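You operate a simulated robot arm through the tools that you are given. There is no shell and no other tool. Be economical: measure what you need, move in short steps, check, and stop when the job is done.

The job below is to be done with a simulated two-armed robot. You get a single attempt, and the scene is never put back.

## Task
Thread, grip and oil the strip, slacken the loop, feed it three times.
Fine: orange slider to the line, blue lever to GRIP, bench oil button three times, loop to LOW, then the green lever. The other controls stay.

Only the result counts: the job must be done as asked and must still hold three seconds after the hand-in. Knocking over, shifting, dropping, spilling or breaking anything else fails it.

## Robot
Two 7-joint arms with fingered hands on one trunk, on a carriage that runs on a rail from [-1, 1143] to [0, -737] (x, y) and turns from -201 to 132 degrees about z. Base frame: it is fixed where the carriage stands at the start and does not move with it; the origin is on the floor, on the carriage's upright axis, x ahead of it, y to its left, z up. Units: mm, degrees, N and s.
The left shoulder is at the start at [70, 188, 1398], the right one opposite. With the tool pointing down near the work surface each hand reaches from about 100 to 780 mm from the robot's upright axis, wherever it stands, measured 20 degrees to its own side. Places, roughly: bench felt pads [700, -100, 1000]; bench oil button [800, 0, 1000]; black bench slider [700, -300, 1000]; blue feed lever [700, -400, 1200]; coil rest [700, 300, 1000]; gap dial [500, -100, 900]; green feed lever [400, -600, 1000]; hub knob of the red reel [700, 1000, 1000]; length dial [500, -300, 900]; orange bench slider [600, -300, 1000]; pay-out knob [600, 300, 900]; red brake dial [400, 1200, 900]; red roller lever [700, -200, 1200]; white bench slider [700, -500, 1000]; white reel arm [500, 900, 1000]; yellow reel arm [500, 1100, 1000]. Payload 4 kg a hand.
The TCP of each hand is the grasp point between the finger pads, 26 mm short of the fingertips. In the tool frame z runs along the fingers and y along their closing line. The gripper opens to 132 mm. The gripper's body begins 73 mm behind the TCP. The gripper is a hand of 4 fingers: y runs from the thumb to the fingers, the wrist lies at [0, 0, -224] in the tool frame, and closing takes about 1.5 s.
Orientation is that of the tool frame in the base frame, as a unit quaternion [w, x, y, z]. With the fingers straight down and closing along the base's y, the tool's x points along the base's -x, its y along +y and its z along -z.

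## Interface
- The arms move only by the tool send_rows. It takes "left_plan", "right_plan" or both (then of equal length, played together; a hand with none holds still); each is a list of rows, each a list of 7 numbers: the shift along the base's x, y, z in units of 100 mm (1.0 is 100 mm), then the turn, a rotation vector about the base's x, y, z in units of 120 degrees (1.0 is 120 degrees), then the finger opening in mm, from 0 to 132. In form: [[dx, dy, dz, wx, wy, wz, hand], ...]. A call has 1 to 10 rows; each row is the pose to reach, as a shift and turn from the pose commanded when the call began. A call with a number of a shift or a turn outside -1 to 1 is refused whole. Each row takes 0.2 s and may step no farther than 50 mm and 8.6 degrees from the row before; otherwise, or with a gripper value out of range, the whole call is refused. Where a pose cannot be reached the arm comes as near as it can. A force on the tool above 40 N (or 10 N above the force at the start of the call, whichever is more), or a blocked arm, ends the call early, and 0.2 s more pass. Each finger travels about 72 mm/s and halts on what it meets, pressing with about 26 N; the grip force reading is that of the motor and also rises with nothing between the fingers. The clock runs only during rows and for 0.2 s after the last one: add rows that repeat a pose to give the fingers time. The reply holds the time, the measured pose of the TCP, the force on the tool along the base axes, the opening and the grip force, in the units named above and with some noise, with the torque about the TCP (base axes, N m) and any sound that the robot's microphone picked up, and new pictures: "pictures" is both (left out), scene, wrist or none (wrist: the cameras of the hands that moved).
- Cameras (640 x 400 px; columns grow to the right, rows downward): "scene" is now at [136, -21.9, 1635.4]; the picture's right is [-0.30, -0.95, 0.00], its down [-0.54, 0.17, -0.82] and it looks along [0.78, -0.25, -0.57] (base axes); focal length 214 px, centre (320, 200). "left" rides on the left gripper at [-73, 6, -94] in its tool frame; the picture's right is [-0.08, -1.00, 0.00], its down [0.78, -0.06, -0.62] and it looks along [0.61, -0.05, 0.79] (tool axes); focal length 230 px, centre (320, 200). "right" rides on the right gripper at [73, 6, -94] in its tool frame; the picture's right is [-0.08, 1.00, 0.00], its down [-0.78, -0.06, -0.62] and it looks along [-0.62, -0.05, 0.79] (tool axes); focal length 230 px, centre (320, 200).
- move_column(by): slides the trunk up (or, below 0, down) by that many mm; the arms and the scene camera ride with it, the base frame stays. It gives what a move gives, with no picture.
- drive_base(legs): drives the robot by 1 to 6 legs, each [ahead, left, turn to the left] in mm, mm and degrees, along the robot's own axes; the way and the turn of a leg run together, so that a leg with both is an arc; at most 1500 mm and 180 degrees a leg. The arms and the cameras ride along, it lands a little off, and it stops where it bumps. It keeps to its track: a leg is cut to what the track allows. It gives what a move gives, and a new picture of the scene camera.
- hand_shape(shape, hand): the hand has 4 fingers and takes this shape, open, in about a second: jaw (thumb against the fingers, like two jaws); tri (thumb and two fingers); tip (a fingertip pinch); poke (one finger out to press); point (the index stretched); flat (the hand flat); cup (the hand cupped); fist (a fist). The gripper value then closes the fingers along that shape, each until it touches; the sizes above hold for jaw. It gives what a move gives, with no picture.
- pan_tilt(pan, tilt): turns the head with the scene camera to pan (to the left, within 86 degrees either way) and tilt (down, from -29 to 69), counted from straight ahead of the robot. It gives what a move gives, and a new picture of the scene camera.
- measure_at(camera, pixels): for up to 12 pixels [column, row] of the newest picture of that camera ("zoom" is the newest enlarged one), the place [x, y, z] in the base frame of the surface seen there, good to about 3 mm, but the place of the scene camera against the robot may be out by one fixed shift of up to 12 mm in any direction. It takes no simulated time.
- enlarge(camera, box): a new picture of the part [left, top, right, bottom] of that camera's present view, enlarged. It takes no simulated time.
- job_done(): hands the job in; it is judged then, once.

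Keep the steps short. Do not move on a guess: measure, check each grasp and each placing, and mend mistakes. In all there are 80 turns and 260 pictures (those below and enlarged ones count). Leave the grippers open and the arms clear of the work at the hand-in unless told otherwise, and finish with a single line.

The tools are called after "Call:" as a command line: name --argument value ..., lists and objects as JSON in quotes. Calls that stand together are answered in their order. send_rows: Moves the arms, as the interface text tells. Its arguments: {"type":"object","properties":{"left_plan":{"type":"array","items":{"type":"array","items":{"type":"number"}}},"right_plan":{"type":"array","items":{"type":"array","items":{"type":"number"}}},"pictures":{"type":"string","enum":["both","scene","wrist","none"]}},"required":[]} The other tools are called the same way: move_column (by) slides the trunk up or down; hand_shape (shape, hand) gives the hand a shape; drive_base (legs) drives the base; pan_tilt (pan, tilt) turns the head that bears the scene camera; measure_at (camera, pixels) gives the place of the surface under pixels of a picture; enlarge (camera, box) takes an enlarged picture of a part of a camera's view; job_done () hands the job in.

At the start:

```text
t: 0.0
left_tool_pos: [334.6, -2.0, 1488.4]
left_tcp_rot: [0.0, 0.001, 1.0, 0.0]
left_wrist_force: [-0.2, -0.8, -0.2]
left_wrist_torque: [0.0, -0.03, -0.01]
left_gripper_width: 131.6
left_gripper_force: 0.1
left_shape: jaw
right_tool_pos: [449.6, -424.6, 1383.1]
right_tcp_rot: [0.0, 0.001, 1.0, 0.0]
right_wrist_force: [0.0, 0.7, -0.1]
right_wrist_torque: [0.0, 0.02, 0.01]
right_gripper_width: 132.0
right_gripper_force: 0.1
right_shape: jaw
trunk travel left (down, up): [-875.0, 65.0]
robot x, y, heading: [0.2, 2.3, 0.0]
head pan, tilt: [-17.5, 34.7]
```

scene: 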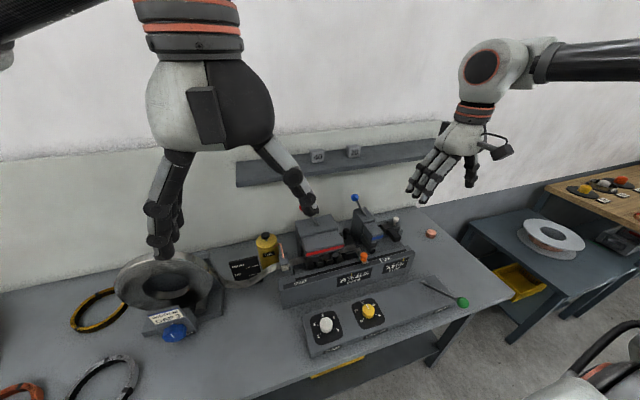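
right: 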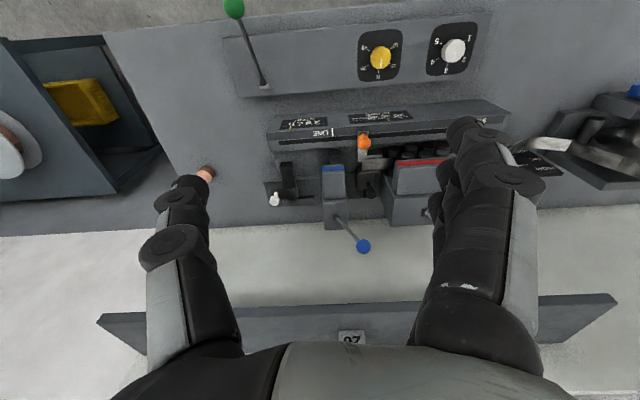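
left: 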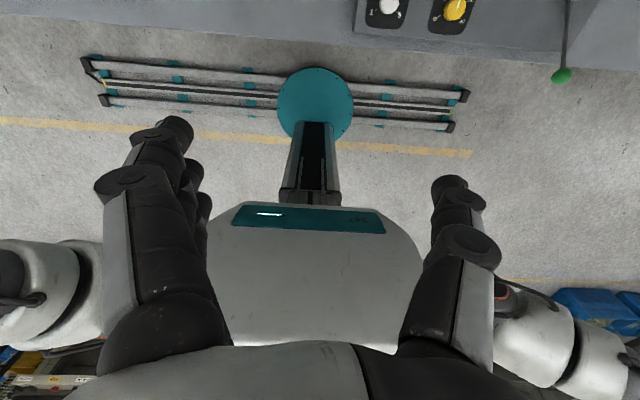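

I see the bench with an orange knob near (363,257), a blue lever ball (355,198), and a green ball (463,302). I'll enlarge the views to read labels.

Call:
enlarge --camera "scene" --box '[230, 180, 480, 336]'

Call:
enlarge --camera "right" --box '[210, 0, 530, 200]'

Call:
enlarge --camera "right" --box '[250, 90, 450, 260]'

Call:
enlarge --camera "scene" --box '[80, 220, 300, 358]'

```text
2.56 times, centred on (355, 258) of scene
```

zoom: 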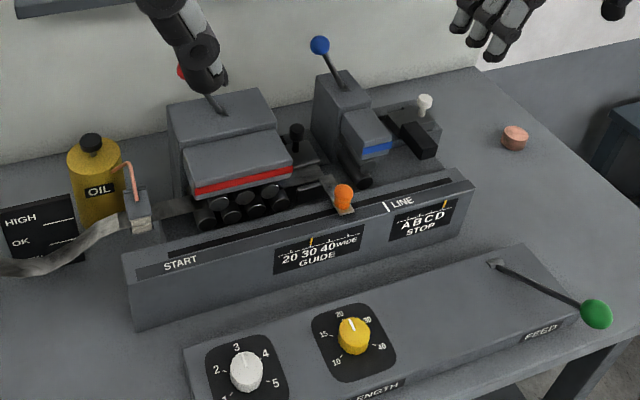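

```text
2.00 times, centred on (370, 100) of right
```

zoom: 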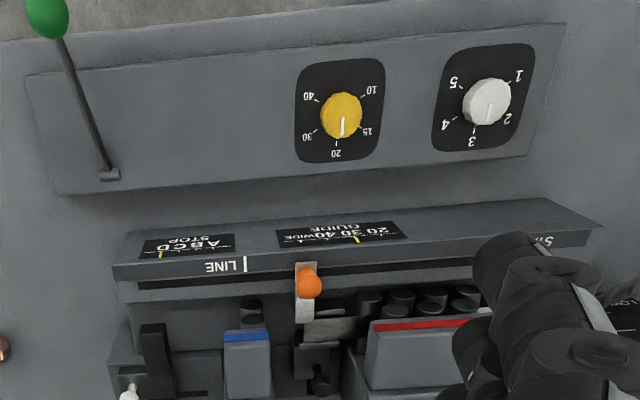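

```text
2.35 times, centred on (350, 175) of right
```

zoom: 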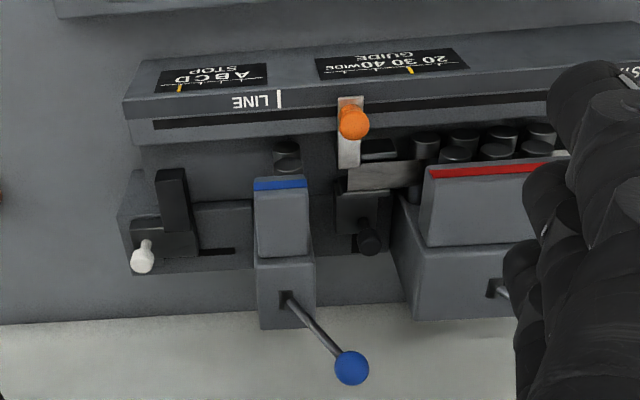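

```text
2.90 times, centred on (190, 289) of scene
```

zoom: 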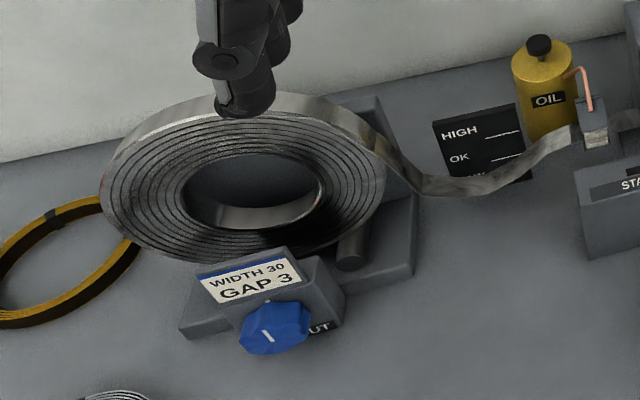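

Next I measure the main control parts from the scene picture.

Call:
measure_at --camera "scene" --pixels '[[363, 257], [355, 198], [463, 302], [265, 236], [431, 233], [173, 332], [382, 260], [422, 283], [396, 219], [283, 264], [262, 268], [325, 240]]'

Call:
measure_at --camera "right" --pixels '[[364, 141], [362, 246], [234, 8], [262, 85], [332, 133], [331, 131], [275, 199], [206, 172], [339, 217], [333, 168], [361, 150], [322, 133]]'

Call:
pan_tilt --pan 10 --tilt 45

```text
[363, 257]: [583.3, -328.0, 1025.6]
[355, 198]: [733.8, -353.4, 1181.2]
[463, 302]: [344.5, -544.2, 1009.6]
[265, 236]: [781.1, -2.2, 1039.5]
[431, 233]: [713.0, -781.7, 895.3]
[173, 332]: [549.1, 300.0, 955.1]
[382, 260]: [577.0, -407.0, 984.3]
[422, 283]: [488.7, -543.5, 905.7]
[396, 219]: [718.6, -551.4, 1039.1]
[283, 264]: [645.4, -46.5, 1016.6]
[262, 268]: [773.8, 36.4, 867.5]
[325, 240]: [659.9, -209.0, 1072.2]
```

```text
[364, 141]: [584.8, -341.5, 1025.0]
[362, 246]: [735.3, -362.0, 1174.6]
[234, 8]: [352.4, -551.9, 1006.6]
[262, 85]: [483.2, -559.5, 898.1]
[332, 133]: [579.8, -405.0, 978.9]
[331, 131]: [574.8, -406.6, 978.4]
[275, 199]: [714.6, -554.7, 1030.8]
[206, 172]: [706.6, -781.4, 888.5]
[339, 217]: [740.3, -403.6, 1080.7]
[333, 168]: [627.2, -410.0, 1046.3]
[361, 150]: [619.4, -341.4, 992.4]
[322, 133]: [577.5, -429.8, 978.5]
```

```text
t: 0.9
left_tool_pos: [336.4, -1.5, 1488.0]
left_tcp_rot: [0.0, -0.001, 1.0, 0.0]
left_wrist_force: [0.2, -1.2, 0.1]
left_wrist_torque: [-0.01, -0.02, 0.05]
left_gripper_width: 131.7
left_gripper_force: 0.2
left_shape: jaw
right_tool_pos: [450.8, -425.5, 1382.5]
right_tcp_rot: [0.0, 0.001, 1.0, 0.001]
right_wrist_force: [-0.2, 0.1, 0.0]
right_wrist_torque: [0.01, -0.03, 0.01]
right_gripper_width: 131.8
right_gripper_force: 0.1
right_shape: jaw
trunk travel left (down, up): [-875.0, 65.0]
robot x, y, heading: [1.1, -0.4, 0.1]
head pan, tilt: [10.0, 45.0]
```

scene: 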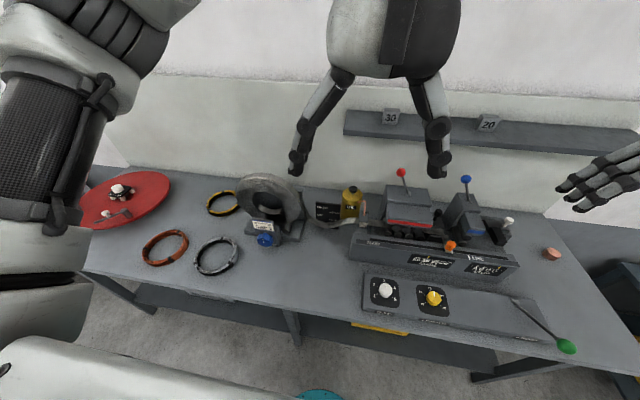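

Call:
enlarge --camera "scene" --box '[340, 160, 560, 298]'

Call:
enlarge --camera "scene" --box '[220, 160, 380, 260]'

Call:
enlarge --camera "scene" --box '[300, 170, 380, 240]'

```text
2.90 times, centred on (450, 229) of scene
```

zoom: 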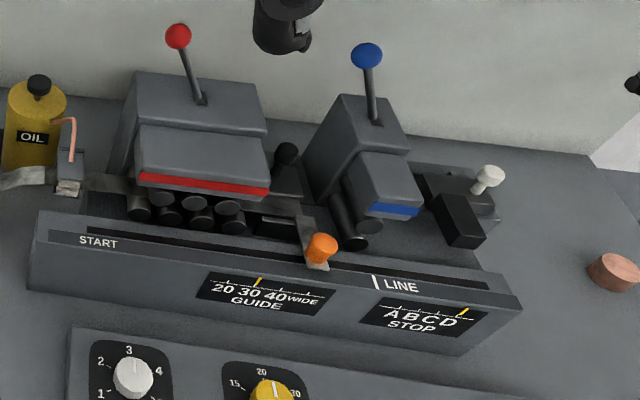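

```text
4.00 times, centred on (300, 210) of scene
```

zoom: 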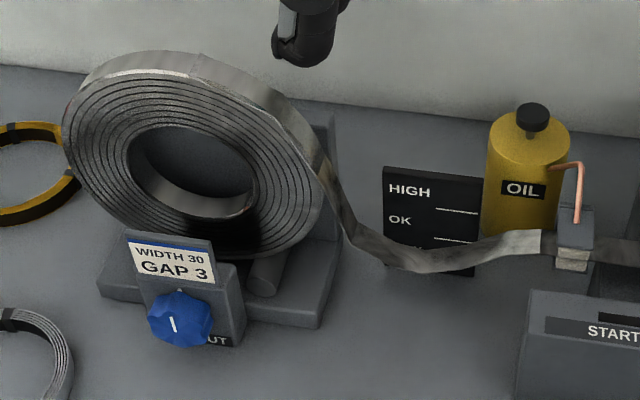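

```text
5.71 times, centred on (340, 205) of scene
```

zoom: 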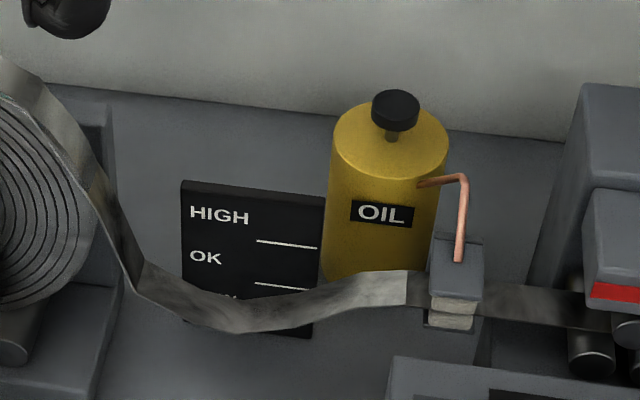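

Line is at about y=-405, orange knob at y≈-341 by the wrist camera. I bring the right hand nearer above the slider for a better look.

Call:
send_rows --right_plan '[[0.2, 0.14, -0.3, 0, 0, 0, 132], [0.4, 0.28, -0.6, 0, 0, 0, 132], [0.6, 0.42, -0.9, 0, 0, 0, 132], [0.8, 0.56, -1.0, 0, 0, 0, 132], [1.0, 0.84, -1.0, 0, 0, 0, 132]]' --pictures "both"

```text
t: 2.1
left_tool_pos: [336.7, -0.5, 1487.2]
left_tcp_rot: [-0.001, 0.001, 1.0, -0.001]
left_wrist_force: [-0.1, 0.5, 0.9]
left_wrist_torque: [-0.02, 0.01, -0.02]
left_gripper_width: 132.0
left_gripper_force: 0.0
left_shape: jaw
right_tool_pos: [551.8, -341.2, 1281.7]
right_tcp_rot: [0.0, 0.001, 1.0, -0.001]
right_wrist_force: [-0.3, -0.5, -0.4]
right_wrist_torque: [0.0, 0.01, -0.02]
right_gripper_width: 132.0
right_gripper_force: 0.0
right_shape: jaw
trunk travel left (down, up): [-875.0, 65.0]
robot x, y, heading: [-2.2, 0.2, -0.0]
head pan, tilt: [10.0, 45.0]
```

scene: 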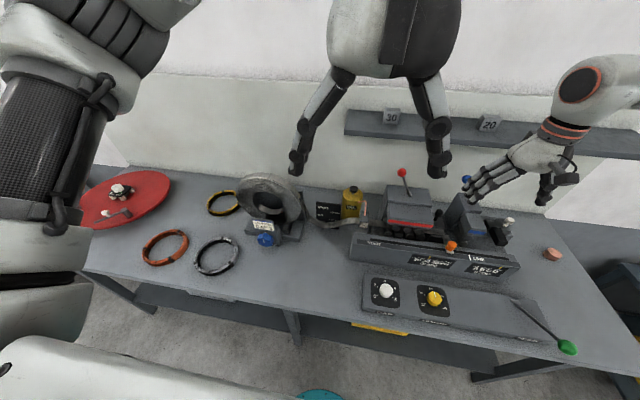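
right: 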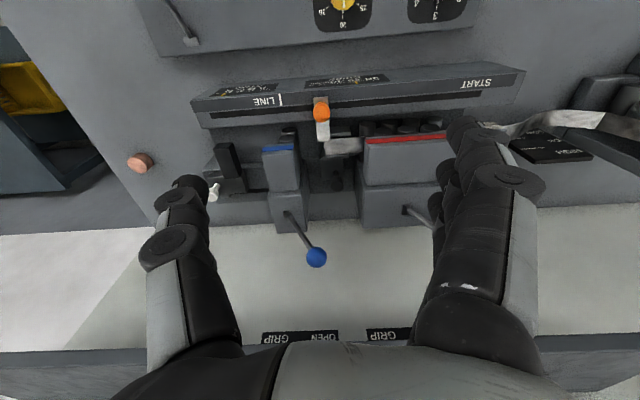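

Call:
enlarge --camera "right" --box '[240, 230, 440, 350]'

Call:
enlarge --camera "right" --box '[200, 60, 400, 185]'

Call:
measure_at --camera "right" --pixels '[[321, 112], [316, 257], [280, 99], [321, 99], [290, 215], [280, 338], [322, 336], [323, 128], [281, 150], [300, 113], [340, 108], [405, 212]]'

```text
3.20 times, centred on (340, 290) of right
```

zoom: 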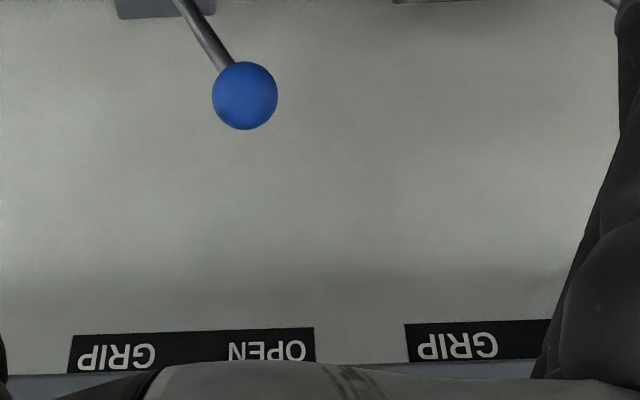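

```text
3.20 times, centred on (300, 122) of right
```

zoom: 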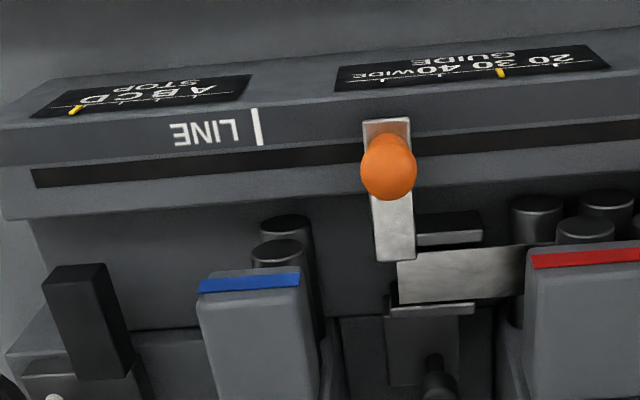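

```text
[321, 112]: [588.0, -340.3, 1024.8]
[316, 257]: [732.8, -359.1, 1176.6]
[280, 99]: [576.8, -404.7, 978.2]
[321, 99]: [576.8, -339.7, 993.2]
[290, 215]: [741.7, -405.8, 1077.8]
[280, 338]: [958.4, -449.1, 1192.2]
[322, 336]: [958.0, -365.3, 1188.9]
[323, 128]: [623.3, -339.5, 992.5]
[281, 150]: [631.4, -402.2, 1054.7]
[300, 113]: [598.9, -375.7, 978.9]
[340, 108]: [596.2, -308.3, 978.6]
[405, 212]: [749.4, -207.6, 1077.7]
```

Labels on the back rail: OPEN at y≈-365, GRIP at y≈-449, so blue goes toward -y. I shape the right hand to poke for pushing and look at it.

Call:
hand_shape --hand "right" --shape "poke"

Call:
send_rows --right_plan '[[0, 0, 0.01, 0, 0, 0, 0]]' --pictures "both"

```text
t: 3.0
left_tool_pos: [334.3, -2.8, 1488.9]
left_tcp_rot: [0.0, 0.0, 1.0, 0.0]
left_wrist_force: [0.4, 0.6, 0.2]
left_wrist_torque: [0.05, 0.01, 0.06]
left_gripper_width: 131.9
left_gripper_force: 0.0
left_shape: jaw
right_tool_pos: [549.2, -342.8, 1283.3]
right_tcp_rot: [0.001, 0.001, 1.0, 0.0]
right_wrist_force: [-0.7, -0.2, -0.5]
right_wrist_torque: [0.01, 0.02, -0.04]
right_gripper_width: 0.0
right_gripper_force: 0.1
right_shape: poke
trunk travel left (down, up): [-875.0, 65.0]
robot x, y, heading: [4.3, -0.6, 0.1]
head pan, tilt: [10.0, 45.0]
```

```text
t: 3.4
left_tool_pos: [335.1, -1.0, 1488.2]
left_tcp_rot: [0.0, 0.0, 1.0, 0.0]
left_wrist_force: [0.7, -0.1, -0.4]
left_wrist_torque: [-0.01, 0.02, -0.01]
left_gripper_width: 132.0
left_gripper_force: 0.0
left_shape: jaw
right_tool_pos: [550.2, -341.6, 1284.3]
right_tcp_rot: [0.0, 0.001, 1.0, 0.0]
right_wrist_force: [0.1, -0.8, 0.0]
right_wrist_torque: [0.01, 0.01, 0.01]
right_gripper_width: 0.0
right_gripper_force: 0.1
right_shape: poke
trunk travel left (down, up): [-875.0, 65.0]
robot x, y, heading: [3.2, -0.3, -0.3]
head pan, tilt: [10.0, 45.0]
```

scene: 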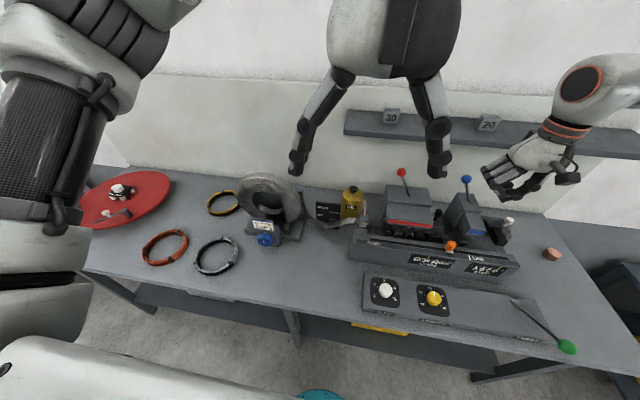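
right: 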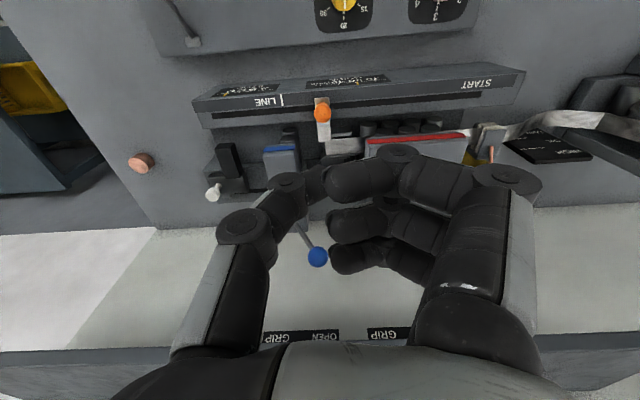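

Call:
enlarge --camera "right" --box '[180, 100, 560, 338]'

Call:
enlarge --camera "scene" --box '[450, 40, 640, 240]'

Call:
measure_at --camera "right" --pixels '[[325, 178], [345, 188], [397, 153], [340, 227], [335, 260], [286, 180], [503, 178], [310, 185], [425, 180]]'

```text
1.68 times, centred on (370, 219) of right
```

zoom: 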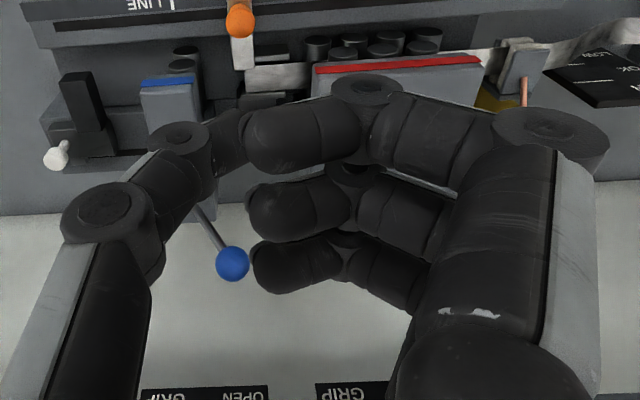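

```text
2.00 times, centred on (545, 140) of scene
```

zoom: 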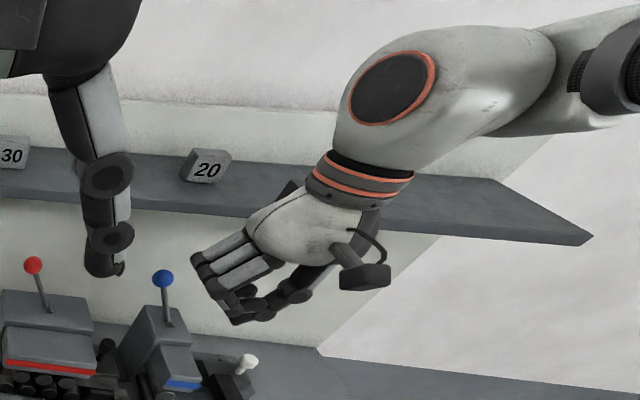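

```text
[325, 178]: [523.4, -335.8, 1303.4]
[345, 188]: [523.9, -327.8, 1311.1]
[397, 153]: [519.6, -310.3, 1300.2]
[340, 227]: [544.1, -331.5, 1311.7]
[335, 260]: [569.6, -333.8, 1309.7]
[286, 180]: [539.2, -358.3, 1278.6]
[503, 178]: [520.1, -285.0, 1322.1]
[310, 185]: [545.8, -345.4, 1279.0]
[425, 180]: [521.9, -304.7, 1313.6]
```

Value 0 curled all fingers. I open the shape to see the poke finger.

Call:
send_rows --right_plan '[[0, 0, 0, 0, 0, 0, 132], [0, 0, 0, 0, 0, 0, 132], [0, 0, 0, 0, 0, 0, 132], [0, 0, 0, 0, 0, 0, 132], [0, 0, 0, 0, 0, 0, 132], [0, 0, 0, 0, 0, 0, 132]]' --pictures "wrist"

```text
t: 4.8
left_tool_pos: [335.9, -1.3, 1489.0]
left_tcp_rot: [0.0, 0.0, 1.0, 0.0]
left_wrist_force: [0.3, 0.3, 0.2]
left_wrist_torque: [0.02, 0.02, -0.01]
left_gripper_width: 131.5
left_gripper_force: 0.0
left_shape: jaw
right_tool_pos: [550.2, -342.1, 1283.6]
right_tcp_rot: [0.0, 0.001, 1.0, 0.0]
right_wrist_force: [-0.3, -0.5, 0.2]
right_wrist_torque: [-0.04, 0.0, 0.01]
right_gripper_width: 0.0
right_gripper_force: 0.1
right_shape: poke
trunk travel left (down, up): [-875.0, 65.0]
robot x, y, heading: [0.1, 0.6, -0.0]
head pan, tilt: [10.0, 45.0]
```

right: 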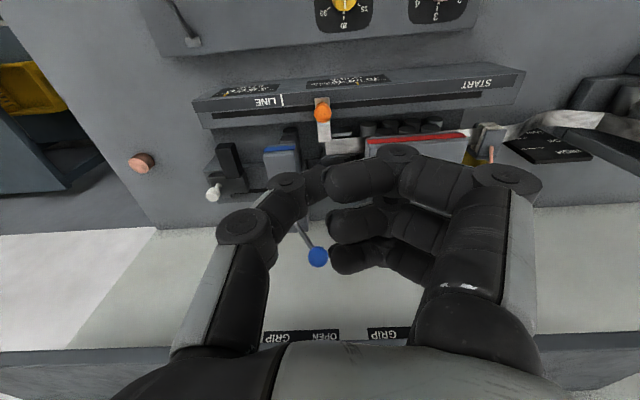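

Call:
hand_shape --hand "right" --shape "point"

Call:
send_rows --right_plan '[[0, 0, 0, 0, 0, 0, 132]]' --pictures "both"

Call:
enlarge --camera "scene" --box '[450, 40, 640, 240]'

```text
t: 5.7
left_tool_pos: [334.8, -1.1, 1487.6]
left_tcp_rot: [0.0, 0.001, 1.0, 0.0]
left_wrist_force: [0.2, -0.7, -0.2]
left_wrist_torque: [-0.03, -0.01, 0.05]
left_gripper_width: 131.9
left_gripper_force: 0.0
left_shape: jaw
right_tool_pos: [551.2, -341.2, 1284.3]
right_tcp_rot: [0.001, 0.001, 1.0, 0.0]
right_wrist_force: [-0.5, 0.0, 0.0]
right_wrist_torque: [0.01, -0.02, 0.0]
right_gripper_width: 126.1
right_gripper_force: 0.0
right_shape: point
trunk travel left (down, up): [-875.0, 65.0]
robot x, y, heading: [-0.8, 2.7, -0.1]
head pan, tilt: [10.0, 45.0]
```

```text
t: 6.1
left_tool_pos: [334.5, -1.8, 1488.4]
left_tcp_rot: [0.0, 0.0, 1.0, 0.0]
left_wrist_force: [0.8, 0.5, 0.0]
left_wrist_torque: [0.0, -0.02, -0.02]
left_gripper_width: 131.9
left_gripper_force: 0.0
left_shape: jaw
right_tool_pos: [550.5, -341.6, 1283.6]
right_tcp_rot: [0.0, 0.001, 1.0, 0.0]
right_wrist_force: [0.3, 0.9, 0.0]
right_wrist_torque: [0.02, 0.01, 0.02]
right_gripper_width: 126.1
right_gripper_force: 0.1
right_shape: point
trunk travel left (down, up): [-875.0, 65.0]
robot x, y, heading: [0.2, 0.0, 0.1]
head pan, tilt: [10.0, 45.0]
```

scene: 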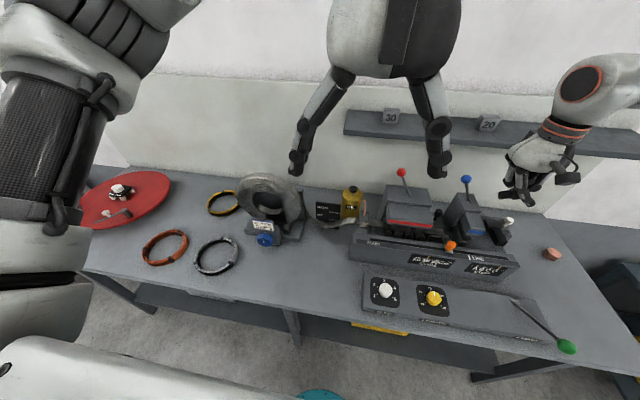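
right: 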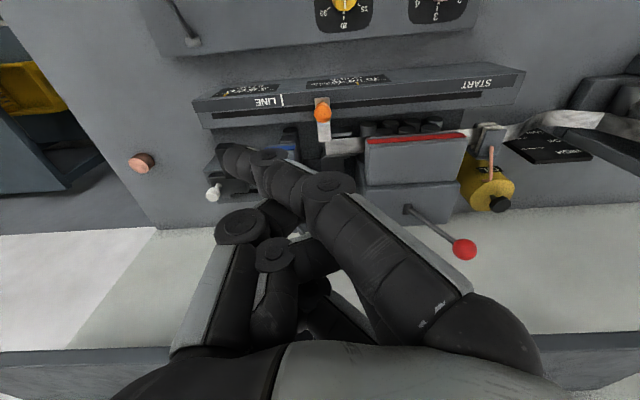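

```text
2.00 times, centred on (545, 140) of scene
```

zoom: 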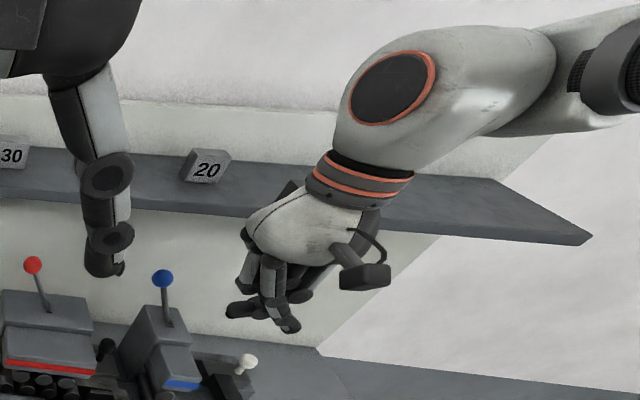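

Call:
measure_at --camera "right" --pixels '[[222, 150], [232, 158], [265, 160], [290, 175], [328, 187], [240, 225], [275, 255], [315, 285], [322, 112], [317, 245], [464, 249], [498, 204]]'

```text
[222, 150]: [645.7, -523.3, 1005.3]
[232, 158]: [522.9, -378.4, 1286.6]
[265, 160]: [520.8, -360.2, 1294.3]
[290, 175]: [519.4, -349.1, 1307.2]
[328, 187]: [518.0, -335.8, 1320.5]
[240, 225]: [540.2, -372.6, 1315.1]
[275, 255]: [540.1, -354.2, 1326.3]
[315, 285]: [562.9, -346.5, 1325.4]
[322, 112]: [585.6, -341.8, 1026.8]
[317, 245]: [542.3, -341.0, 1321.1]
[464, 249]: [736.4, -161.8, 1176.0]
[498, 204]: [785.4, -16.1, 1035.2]
```

Call:
hand_shape --hand "right" --shape "tip"

Call:
send_rows --right_plan '[[0, 0, 0, 0, 0, 0, 50]]' --pictures "wrist"

Call:
enlarge --camera "scene" --box '[450, 40, 640, 240]'

```text
t: 7.0
left_tool_pos: [336.1, -1.5, 1487.6]
left_tcp_rot: [0.001, -0.001, 1.0, 0.0]
left_wrist_force: [0.1, -1.6, -0.8]
left_wrist_torque: [0.01, 0.03, 0.01]
left_gripper_width: 131.9
left_gripper_force: 0.1
left_shape: jaw
right_tool_pos: [549.4, -340.9, 1284.3]
right_tcp_rot: [0.0, 0.0, 1.0, 0.001]
right_wrist_force: [0.2, 0.6, 0.3]
right_wrist_torque: [-0.01, -0.02, 0.02]
right_gripper_width: 131.9
right_gripper_force: 0.0
right_shape: tip
trunk travel left (down, up): [-875.0, 65.0]
robot x, y, heading: [1.9, 3.7, 0.0]
head pan, tilt: [10.0, 45.0]
```

```text
t: 7.4
left_tool_pos: [333.9, -1.6, 1488.1]
left_tcp_rot: [0.0, 0.0, 1.0, 0.0]
left_wrist_force: [-0.5, 0.0, -0.1]
left_wrist_torque: [-0.04, 0.03, -0.01]
left_gripper_width: 131.8
left_gripper_force: 0.0
left_shape: jaw
right_tool_pos: [550.6, -341.8, 1284.3]
right_tcp_rot: [0.0, 0.002, 1.0, 0.001]
right_wrist_force: [0.2, -0.3, -0.6]
right_wrist_torque: [0.01, 0.02, -0.01]
right_gripper_width: 77.5
right_gripper_force: 0.1
right_shape: tip
trunk travel left (down, up): [-875.0, 65.0]
robot x, y, heading: [0.5, -1.9, -0.2]
head pan, tilt: [10.0, 45.0]
```

right: 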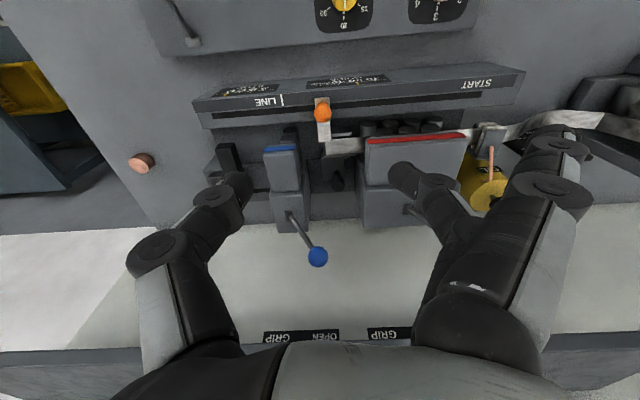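

```text
2.00 times, centred on (545, 140) of scene
```

zoom: 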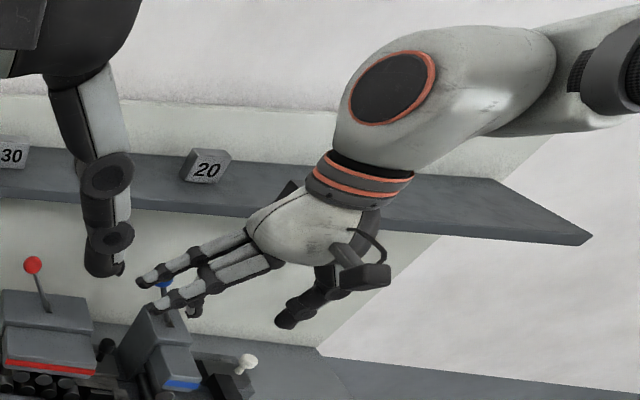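

Call:
measure_at --camera "right" --pixels '[[370, 142], [368, 170], [460, 136], [266, 147], [296, 146], [295, 185], [560, 145], [552, 184], [390, 175], [400, 180], [240, 185], [220, 192]]'

```text
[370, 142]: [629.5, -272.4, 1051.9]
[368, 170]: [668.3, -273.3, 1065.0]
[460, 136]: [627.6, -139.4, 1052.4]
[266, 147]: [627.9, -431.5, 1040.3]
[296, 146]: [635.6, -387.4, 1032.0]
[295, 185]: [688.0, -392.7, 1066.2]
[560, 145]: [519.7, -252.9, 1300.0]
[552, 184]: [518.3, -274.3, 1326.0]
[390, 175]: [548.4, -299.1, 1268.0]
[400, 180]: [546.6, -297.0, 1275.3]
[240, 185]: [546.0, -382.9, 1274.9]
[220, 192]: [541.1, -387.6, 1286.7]
```

Tip shape pinches with thumb and middle finger at the TCP. I tilt the hand 30° (fingers forward) and descend over the orange knob.

Call:
send_rows --right_plan '[[0.05, 0, -0.2, 0, -0.05, 0, 72], [0.1, 0, -0.4, 0, -0.1, 0, 72], [0.15, 0, -0.6, 0, -0.15, 0, 72], [0.2, 0, -0.8, 0, -0.2, 0, 72], [0.25, 0, -1.0, 0, -0.25, 0, 72]]' --pictures "none"

Call:
send_rows --right_plan '[[0.02, 0, -0.3, 0, 0, 0, 72], [0.05, 0, -0.6, 0, 0, 0, 72], [0.08, 0, -0.9, 0, 0, 0, 72], [0.1, 0, -1.0, 0, 0, 0, 72]]' --pictures "both"

```text
t: 8.6
left_tool_pos: [336.2, -1.6, 1488.0]
left_tcp_rot: [0.0, 0.0, 1.0, 0.0]
left_wrist_force: [0.4, -0.4, -0.2]
left_wrist_torque: [-0.01, 0.05, 0.0]
left_gripper_width: 131.9
left_gripper_force: 0.0
left_shape: jaw
right_tool_pos: [575.5, -341.5, 1183.3]
right_tcp_rot: [0.259, 0.0, 0.966, 0.0]
right_wrist_force: [-0.5, 0.2, -0.2]
right_wrist_torque: [0.01, -0.01, -0.01]
right_gripper_width: 72.5
right_gripper_force: 0.0
right_shape: tip
trunk travel left (down, up): [-875.0, 65.0]
robot x, y, heading: [-1.3, -2.1, 0.0]
head pan, tilt: [10.0, 45.0]
```

```text
t: 9.6
left_tool_pos: [334.5, -1.1, 1488.5]
left_tcp_rot: [-0.001, 0.0, 1.0, 0.0]
left_wrist_force: [-0.4, 0.1, 1.3]
left_wrist_torque: [0.02, -0.02, -0.02]
left_gripper_width: 131.8
left_gripper_force: 0.0
left_shape: jaw
right_tool_pos: [585.8, -341.9, 1084.2]
right_tcp_rot: [0.26, 0.0, 0.966, 0.0]
right_wrist_force: [-0.6, 0.4, 0.5]
right_wrist_torque: [-0.01, -0.02, 0.01]
right_gripper_width: 72.8
right_gripper_force: 0.1
right_shape: tip
trunk travel left (down, up): [-875.0, 65.0]
robot x, y, heading: [-0.2, -1.0, -0.4]
head pan, tilt: [10.0, 45.0]
```

scene: 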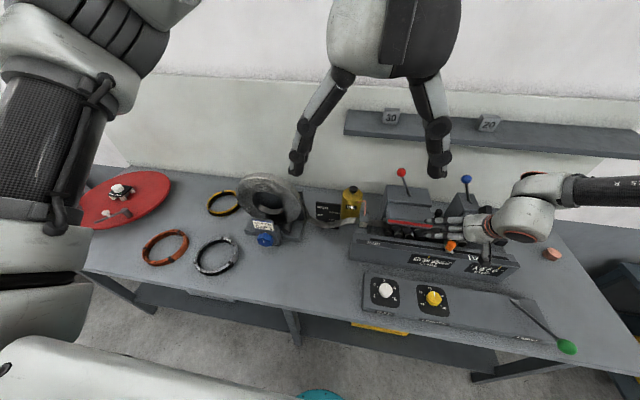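
right: 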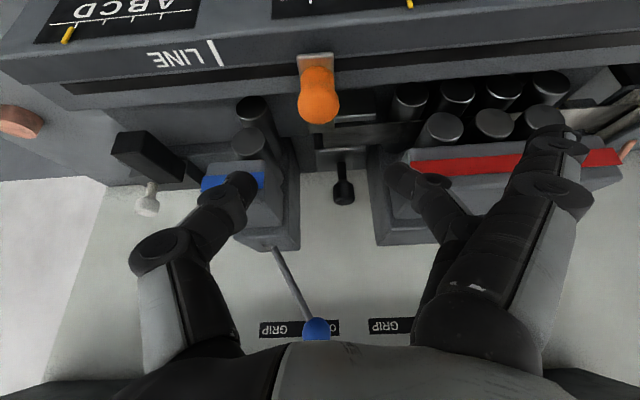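

Clearances look fine; descend to knob height (TCP ≈ [589,-341,1016]).

Call:
send_rows --right_plan '[[0.02, 0, -0.25, 0, 0, 0, 72], [0.03, 0, -0.5, 0, 0, 0, 72], [0.04, 0, -0.68, 0, 0, 0, 72]]' --pictures "both"

Call:
enlarge --camera "right" --box '[160, 0, 480, 240]'

```text
t: 10.4
left_tool_pos: [333.8, 0.8, 1489.1]
left_tcp_rot: [-0.001, 0.0, 1.0, -0.001]
left_wrist_force: [-0.2, 0.3, -0.2]
left_wrist_torque: [0.0, 0.01, -0.01]
left_gripper_width: 131.7
left_gripper_force: 0.1
left_shape: jaw
right_tool_pos: [590.7, -346.5, 1027.0]
right_tcp_rot: [0.258, 0.0, 0.966, -0.001]
right_wrist_force: [-0.9, -1.0, -0.3]
right_wrist_torque: [-0.03, 0.01, 0.02]
right_gripper_width: 72.7
right_gripper_force: 0.2
right_shape: tip
right hand out of reach, approached as far as the arm can: row 3
trunk travel left (down, up): [-875.0, 65.0]
robot x, y, heading: [-3.0, 1.3, 0.2]
head pan, tilt: [10.0, 45.0]
```

scene: 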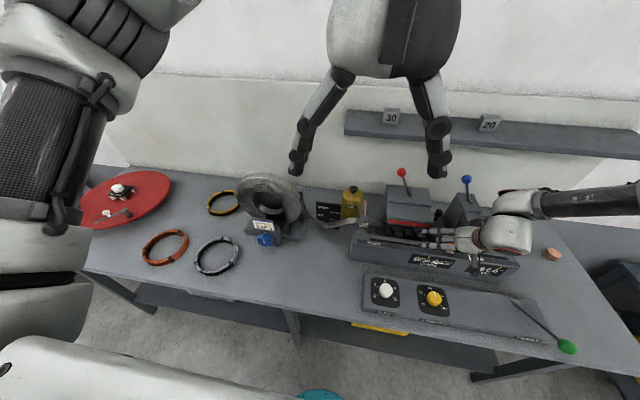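
right: 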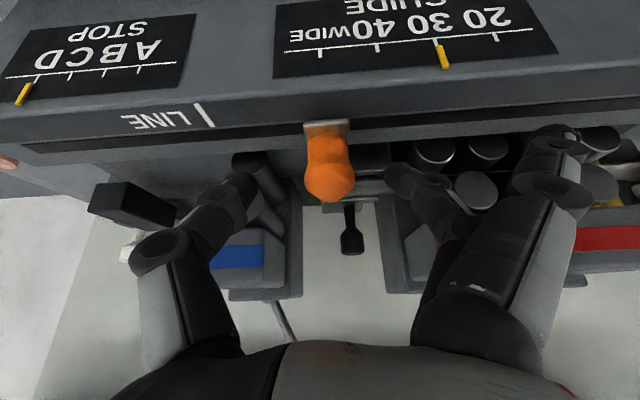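

```text
1.67 times, centred on (320, 120) of right
```

zoom: 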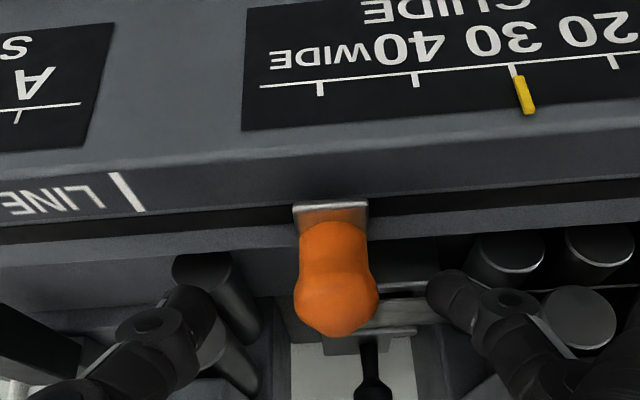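

The arm reaches its limit at z≈1027. I lift 100 mm and then lower the trunk 110 mm.

Call:
send_rows --right_plan '[[0, 0, -0.2, 0, 0, 0, 72], [0, 0, 0.2, 0, 0, 0, 72], [0, 0, 0.6, 0, 0, 0, 72], [0, 0, 1.0, 0, 0, 0, 72]]' --pictures "none"

Call:
move_column --by -100

```text
t: 11.4
left_tool_pos: [335.4, -0.7, 1487.7]
left_tcp_rot: [0.001, 0.0, 1.0, 0.001]
left_wrist_force: [0.2, 0.5, -1.0]
left_wrist_torque: [-0.01, 0.0, -0.02]
left_gripper_width: 131.9
left_gripper_force: 0.1
left_shape: jaw
right_tool_pos: [591.9, -347.2, 1126.8]
right_tcp_rot: [0.258, 0.0, 0.966, 0.0]
right_wrist_force: [-0.1, 0.7, -0.2]
right_wrist_torque: [0.0, 0.0, -0.02]
right_gripper_width: 72.8
right_gripper_force: 0.1
right_shape: tip
right hand out of reach, approached as far as the arm can: row 1
trunk travel left (down, up): [-875.0, 65.0]
robot x, y, heading: [0.2, 2.9, -0.2]
head pan, tilt: [10.0, 45.0]
```

```text
t: 12.8
left_tool_pos: [335.2, -1.7, 1388.7]
left_tcp_rot: [0.0, 0.0, 1.0, 0.001]
left_wrist_force: [0.9, -0.1, -0.5]
left_wrist_torque: [0.02, 0.01, -0.01]
left_gripper_width: 131.8
left_gripper_force: 0.1
left_shape: jaw
right_tool_pos: [593.6, -346.9, 1025.4]
right_tcp_rot: [0.259, 0.001, 0.966, 0.0]
right_wrist_force: [-0.1, -0.5, -0.7]
right_wrist_torque: [0.03, 0.02, 0.0]
right_gripper_width: 72.7
right_gripper_force: 0.0
right_shape: tip
trunk travel left (down, up): [-775.0, 165.0]
robot x, y, heading: [2.0, 1.4, 0.1]
head pan, tilt: [10.0, 45.0]
```

Now a small correction to the knob and close the fingers.

Call:
send_rows --right_plan '[[-0.02, 0.06, -0.11, 0, 0, 0, 72], [-0.02, 0.06, -0.11, 0, 0, 0, 20], [-0.02, 0.06, -0.11, 0, 0, 0, 20], [-0.02, 0.06, -0.11, 0, 0, 0, 20], [-0.02, 0.06, -0.11, 0, 0, 0, 20]]' --pictures "wrist"

```text
t: 13.9
left_tool_pos: [334.1, -1.4, 1388.7]
left_tcp_rot: [0.0, 0.001, 1.0, 0.0]
left_wrist_force: [0.3, -1.3, -0.3]
left_wrist_torque: [-0.02, 0.02, -0.03]
left_gripper_width: 131.9
left_gripper_force: 0.0
left_shape: jaw
right_tool_pos: [589.7, -340.8, 1015.8]
right_tcp_rot: [0.259, 0.001, 0.966, -0.001]
right_wrist_force: [-0.4, 1.2, -0.6]
right_wrist_torque: [-0.03, -0.01, -0.03]
right_gripper_width: 21.2
right_gripper_force: 0.0
right_shape: tip
trunk travel left (down, up): [-775.0, 165.0]
robot x, y, heading: [-1.4, -2.1, -0.2]
head pan, tilt: [10.0, 45.0]
```

right: 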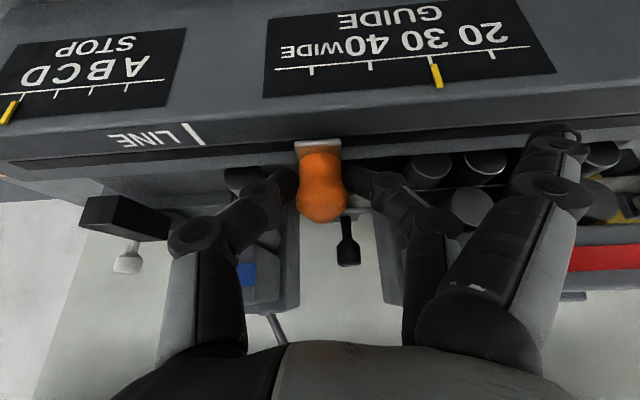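

Call:
send_rows --right_plan '[[0, 0, 0, 0, 0, 0, 5], [0, 0, 0, 0, 0, 0, 5], [0, 0, 0, 0, 0, 0, 5]]' --pictures "wrist"

Call:
measure_at --camera "right" --pixels '[[298, 143], [340, 143], [320, 145], [191, 134], [188, 128], [196, 142], [322, 200]]'

Call:
enlarge --camera "right" --box '[160, 90, 400, 240]'

```text
t: 14.8
left_tool_pos: [335.6, -2.6, 1388.3]
left_tcp_rot: [-0.001, 0.0, 1.0, 0.0]
left_wrist_force: [-0.1, 0.3, 0.9]
left_wrist_torque: [0.01, -0.02, -0.01]
left_gripper_width: 132.0
left_gripper_force: 0.0
left_shape: jaw
right_tool_pos: [590.3, -341.9, 1013.7]
right_tcp_rot: [0.258, 0.001, 0.966, 0.0]
right_wrist_force: [4.6, 0.9, -2.6]
right_wrist_torque: [0.05, -0.04, 0.02]
right_gripper_width: 16.6
right_gripper_force: 26.4
right_shape: tip
trunk travel left (down, up): [-775.0, 165.0]
robot x, y, heading: [-3.8, -1.2, 0.0]
head pan, tilt: [10.0, 45.0]
```

right: 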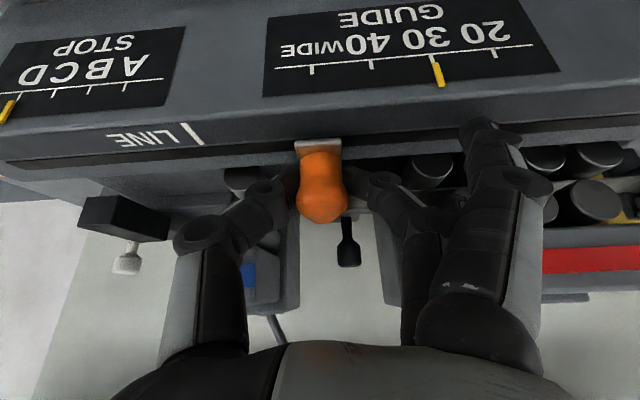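

```text
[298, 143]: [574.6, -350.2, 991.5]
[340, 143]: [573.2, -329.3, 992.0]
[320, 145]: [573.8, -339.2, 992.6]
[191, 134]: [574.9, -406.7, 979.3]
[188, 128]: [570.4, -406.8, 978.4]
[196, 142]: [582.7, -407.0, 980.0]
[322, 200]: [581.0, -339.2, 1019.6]
```

```text
2.67 times, centred on (280, 165) of right
```

zoom: 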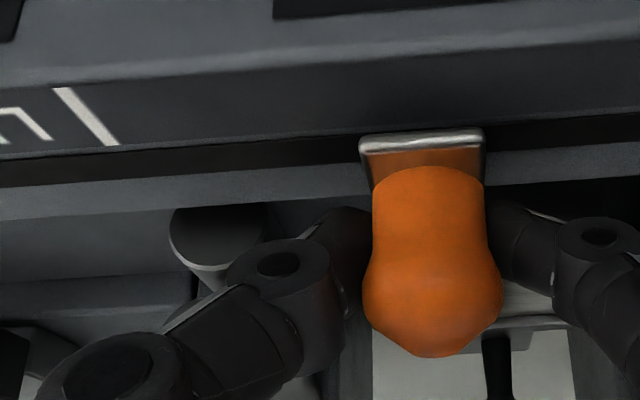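

Gripped. Plate centre y≈-340, line y≈-407: drag 66 mm toward -y.

Call:
send_rows --right_plan '[[0, -0.1, 0, 0, 0, 0, 5], [0, -0.2, 0, 0, 0, 0, 5], [0, -0.3, 0, 0, 0, 0, 5], [0, -0.4, 0, 0, 0, 0, 5], [0, -0.5, 0, 0, 0, 0, 5], [0, -0.58, 0, 0, 0, 0, 5], [0, -0.64, 0, 0, 0, 0, 5], [0, -0.66, 0, 0, 0, 0, 5]]' --pictures "wrist"

Call:
enlarge --camera "right" --box '[220, 90, 420, 215]'

```text
t: 16.6
left_tool_pos: [336.0, -1.4, 1388.2]
left_tcp_rot: [-0.001, 0.0, 1.0, 0.0]
left_wrist_force: [-0.1, 0.3, -0.2]
left_wrist_torque: [-0.04, 0.02, 0.01]
left_gripper_width: 132.0
left_gripper_force: 0.0
left_shape: jaw
right_tool_pos: [590.5, -408.6, 1013.7]
right_tcp_rot: [0.259, 0.001, 0.966, 0.0]
right_wrist_force: [6.6, 1.2, -1.7]
right_wrist_torque: [0.07, -0.09, 0.01]
right_gripper_width: 16.2
right_gripper_force: 25.9
right_shape: tip
trunk travel left (down, up): [-775.0, 165.0]
robot x, y, heading: [1.7, -2.3, -0.0]
head pan, tilt: [10.0, 45.0]
```

right: 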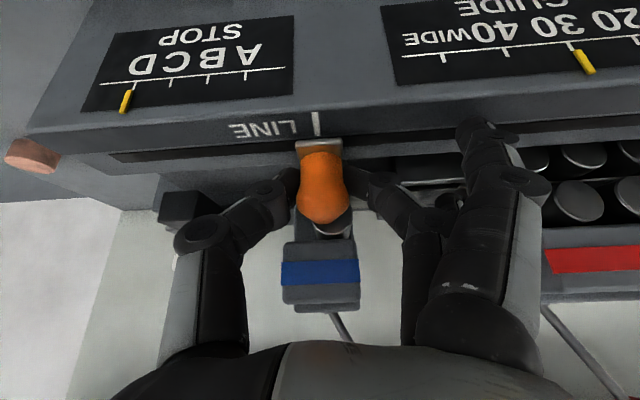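

```text
3.20 times, centred on (320, 152) of right
```

zoom: 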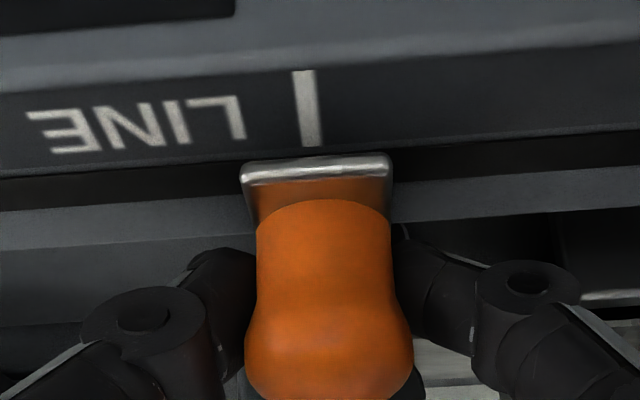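

Call:
measure_at --camera "right" --pixels '[[299, 146], [319, 145], [338, 145], [316, 128], [315, 120], [323, 195]]'

Call:
measure_at --camera "zoom" --pixels '[[250, 172], [385, 168], [317, 170], [308, 110], [312, 140], [301, 80]]'

```text
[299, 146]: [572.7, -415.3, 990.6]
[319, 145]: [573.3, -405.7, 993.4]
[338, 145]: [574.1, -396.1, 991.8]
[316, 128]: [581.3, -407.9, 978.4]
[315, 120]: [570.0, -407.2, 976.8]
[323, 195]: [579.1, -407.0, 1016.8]
```

```text
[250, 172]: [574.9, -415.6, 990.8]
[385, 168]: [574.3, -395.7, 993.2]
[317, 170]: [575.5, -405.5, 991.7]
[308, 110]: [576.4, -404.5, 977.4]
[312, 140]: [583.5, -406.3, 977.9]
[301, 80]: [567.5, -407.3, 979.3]
```

Aligned within about 1 mm. Release and lift.

Call:
send_rows --right_plan '[[0, 0, 0, 0, 0, 0, 60], [0, 0, 0, 0, 0, 0, 60], [0, 0, 0, 0, 0, 0, 60], [0, 0, 0.3, 0, 0, 0, 60], [-0.1, 0, 0.6, 0, 0, 0, 60], [-0.3, 0, 1.0, 0, 0, 0, 60]]' --pictures "both"

Call:
enlarge --camera "right" --box '[180, 20, 480, 220]'

```text
t: 17.9
left_tool_pos: [332.0, -2.1, 1388.9]
left_tcp_rot: [0.001, 0.0, 1.0, 0.0]
left_wrist_force: [-0.1, 0.3, 0.6]
left_wrist_torque: [0.0, 0.0, 0.01]
left_gripper_width: 131.8
left_gripper_force: 0.1
left_shape: jaw
right_tool_pos: [560.1, -405.9, 1116.6]
right_tcp_rot: [0.26, -0.001, 0.966, 0.0]
right_wrist_force: [0.5, 0.2, -0.4]
right_wrist_torque: [0.01, -0.01, -0.03]
right_gripper_width: 59.3
right_gripper_force: 0.0
right_shape: tip
trunk travel left (down, up): [-775.0, 165.0]
robot x, y, heading: [1.9, -0.8, 0.1]
head pan, tilt: [10.0, 45.0]
```

scene: 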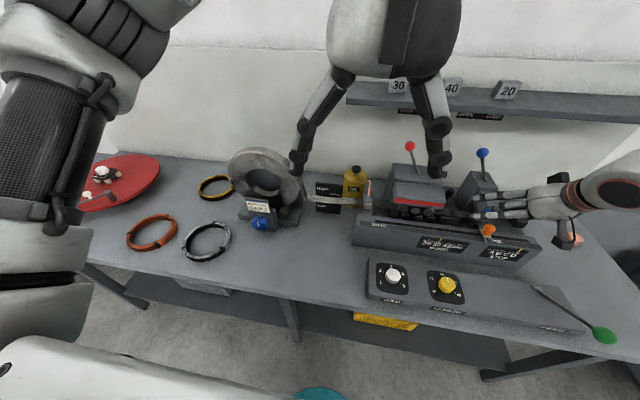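
right: 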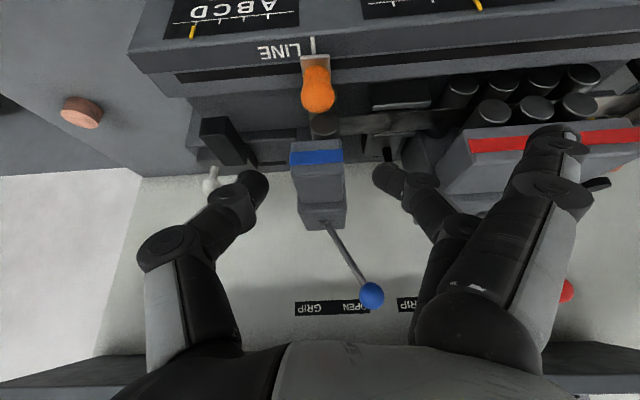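

```text
2.00 times, centred on (330, 120) of right
```

zoom: 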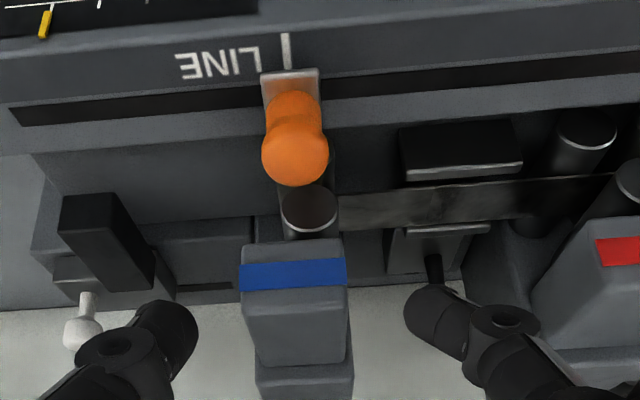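

Slider is at the line. Now the blue lever: ball at [733,-361,1176]; I approach from the front with 45° tilt.

Call:
send_rows --right_plan '[[0.0, 0.12, 0.2, 0, -0.03, 0, 64], [0.1, 0.24, 0.4, 0, -0.06, 0, 64], [0.3, 0.36, 0.6, 0, -0.09, 0, 64], [0.6, 0.46, 0.63, 0, -0.125, 0, 64], [0.9, 0.46, 0.63, 0, -0.125, 0, 64]]' --pictures "both"

Call:
measure_at --camera "right" --pixels '[[320, 200], [320, 230], [320, 260], [320, 290]]'

```text
t: 19.1
left_tool_pos: [336.4, -0.7, 1387.7]
left_tcp_rot: [-0.002, 0.0, 1.0, 0.0]
left_wrist_force: [-0.6, -0.1, -0.6]
left_wrist_torque: [0.0, 0.01, -0.04]
left_gripper_width: 131.8
left_gripper_force: 0.1
left_shape: jaw
right_tool_pos: [649.4, -362.1, 1177.8]
right_tcp_rot: [0.383, 0.0, 0.924, 0.001]
right_wrist_force: [0.1, 1.4, -0.1]
right_wrist_torque: [0.0, 0.01, 0.02]
right_gripper_width: 63.3
right_gripper_force: 0.0
right_shape: tip
trunk travel left (down, up): [-775.0, 165.0]
robot x, y, heading: [1.8, -0.0, 0.1]
head pan, tilt: [10.0, 45.0]
```

scene: 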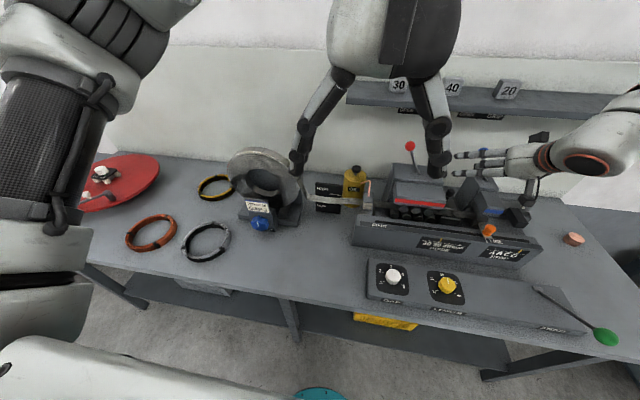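
right: 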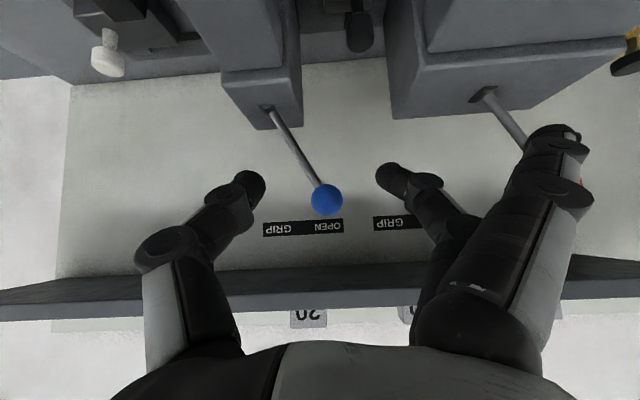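

```text
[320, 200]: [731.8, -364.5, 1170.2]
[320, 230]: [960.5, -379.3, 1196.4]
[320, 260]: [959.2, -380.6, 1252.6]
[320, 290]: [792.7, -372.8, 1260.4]
```

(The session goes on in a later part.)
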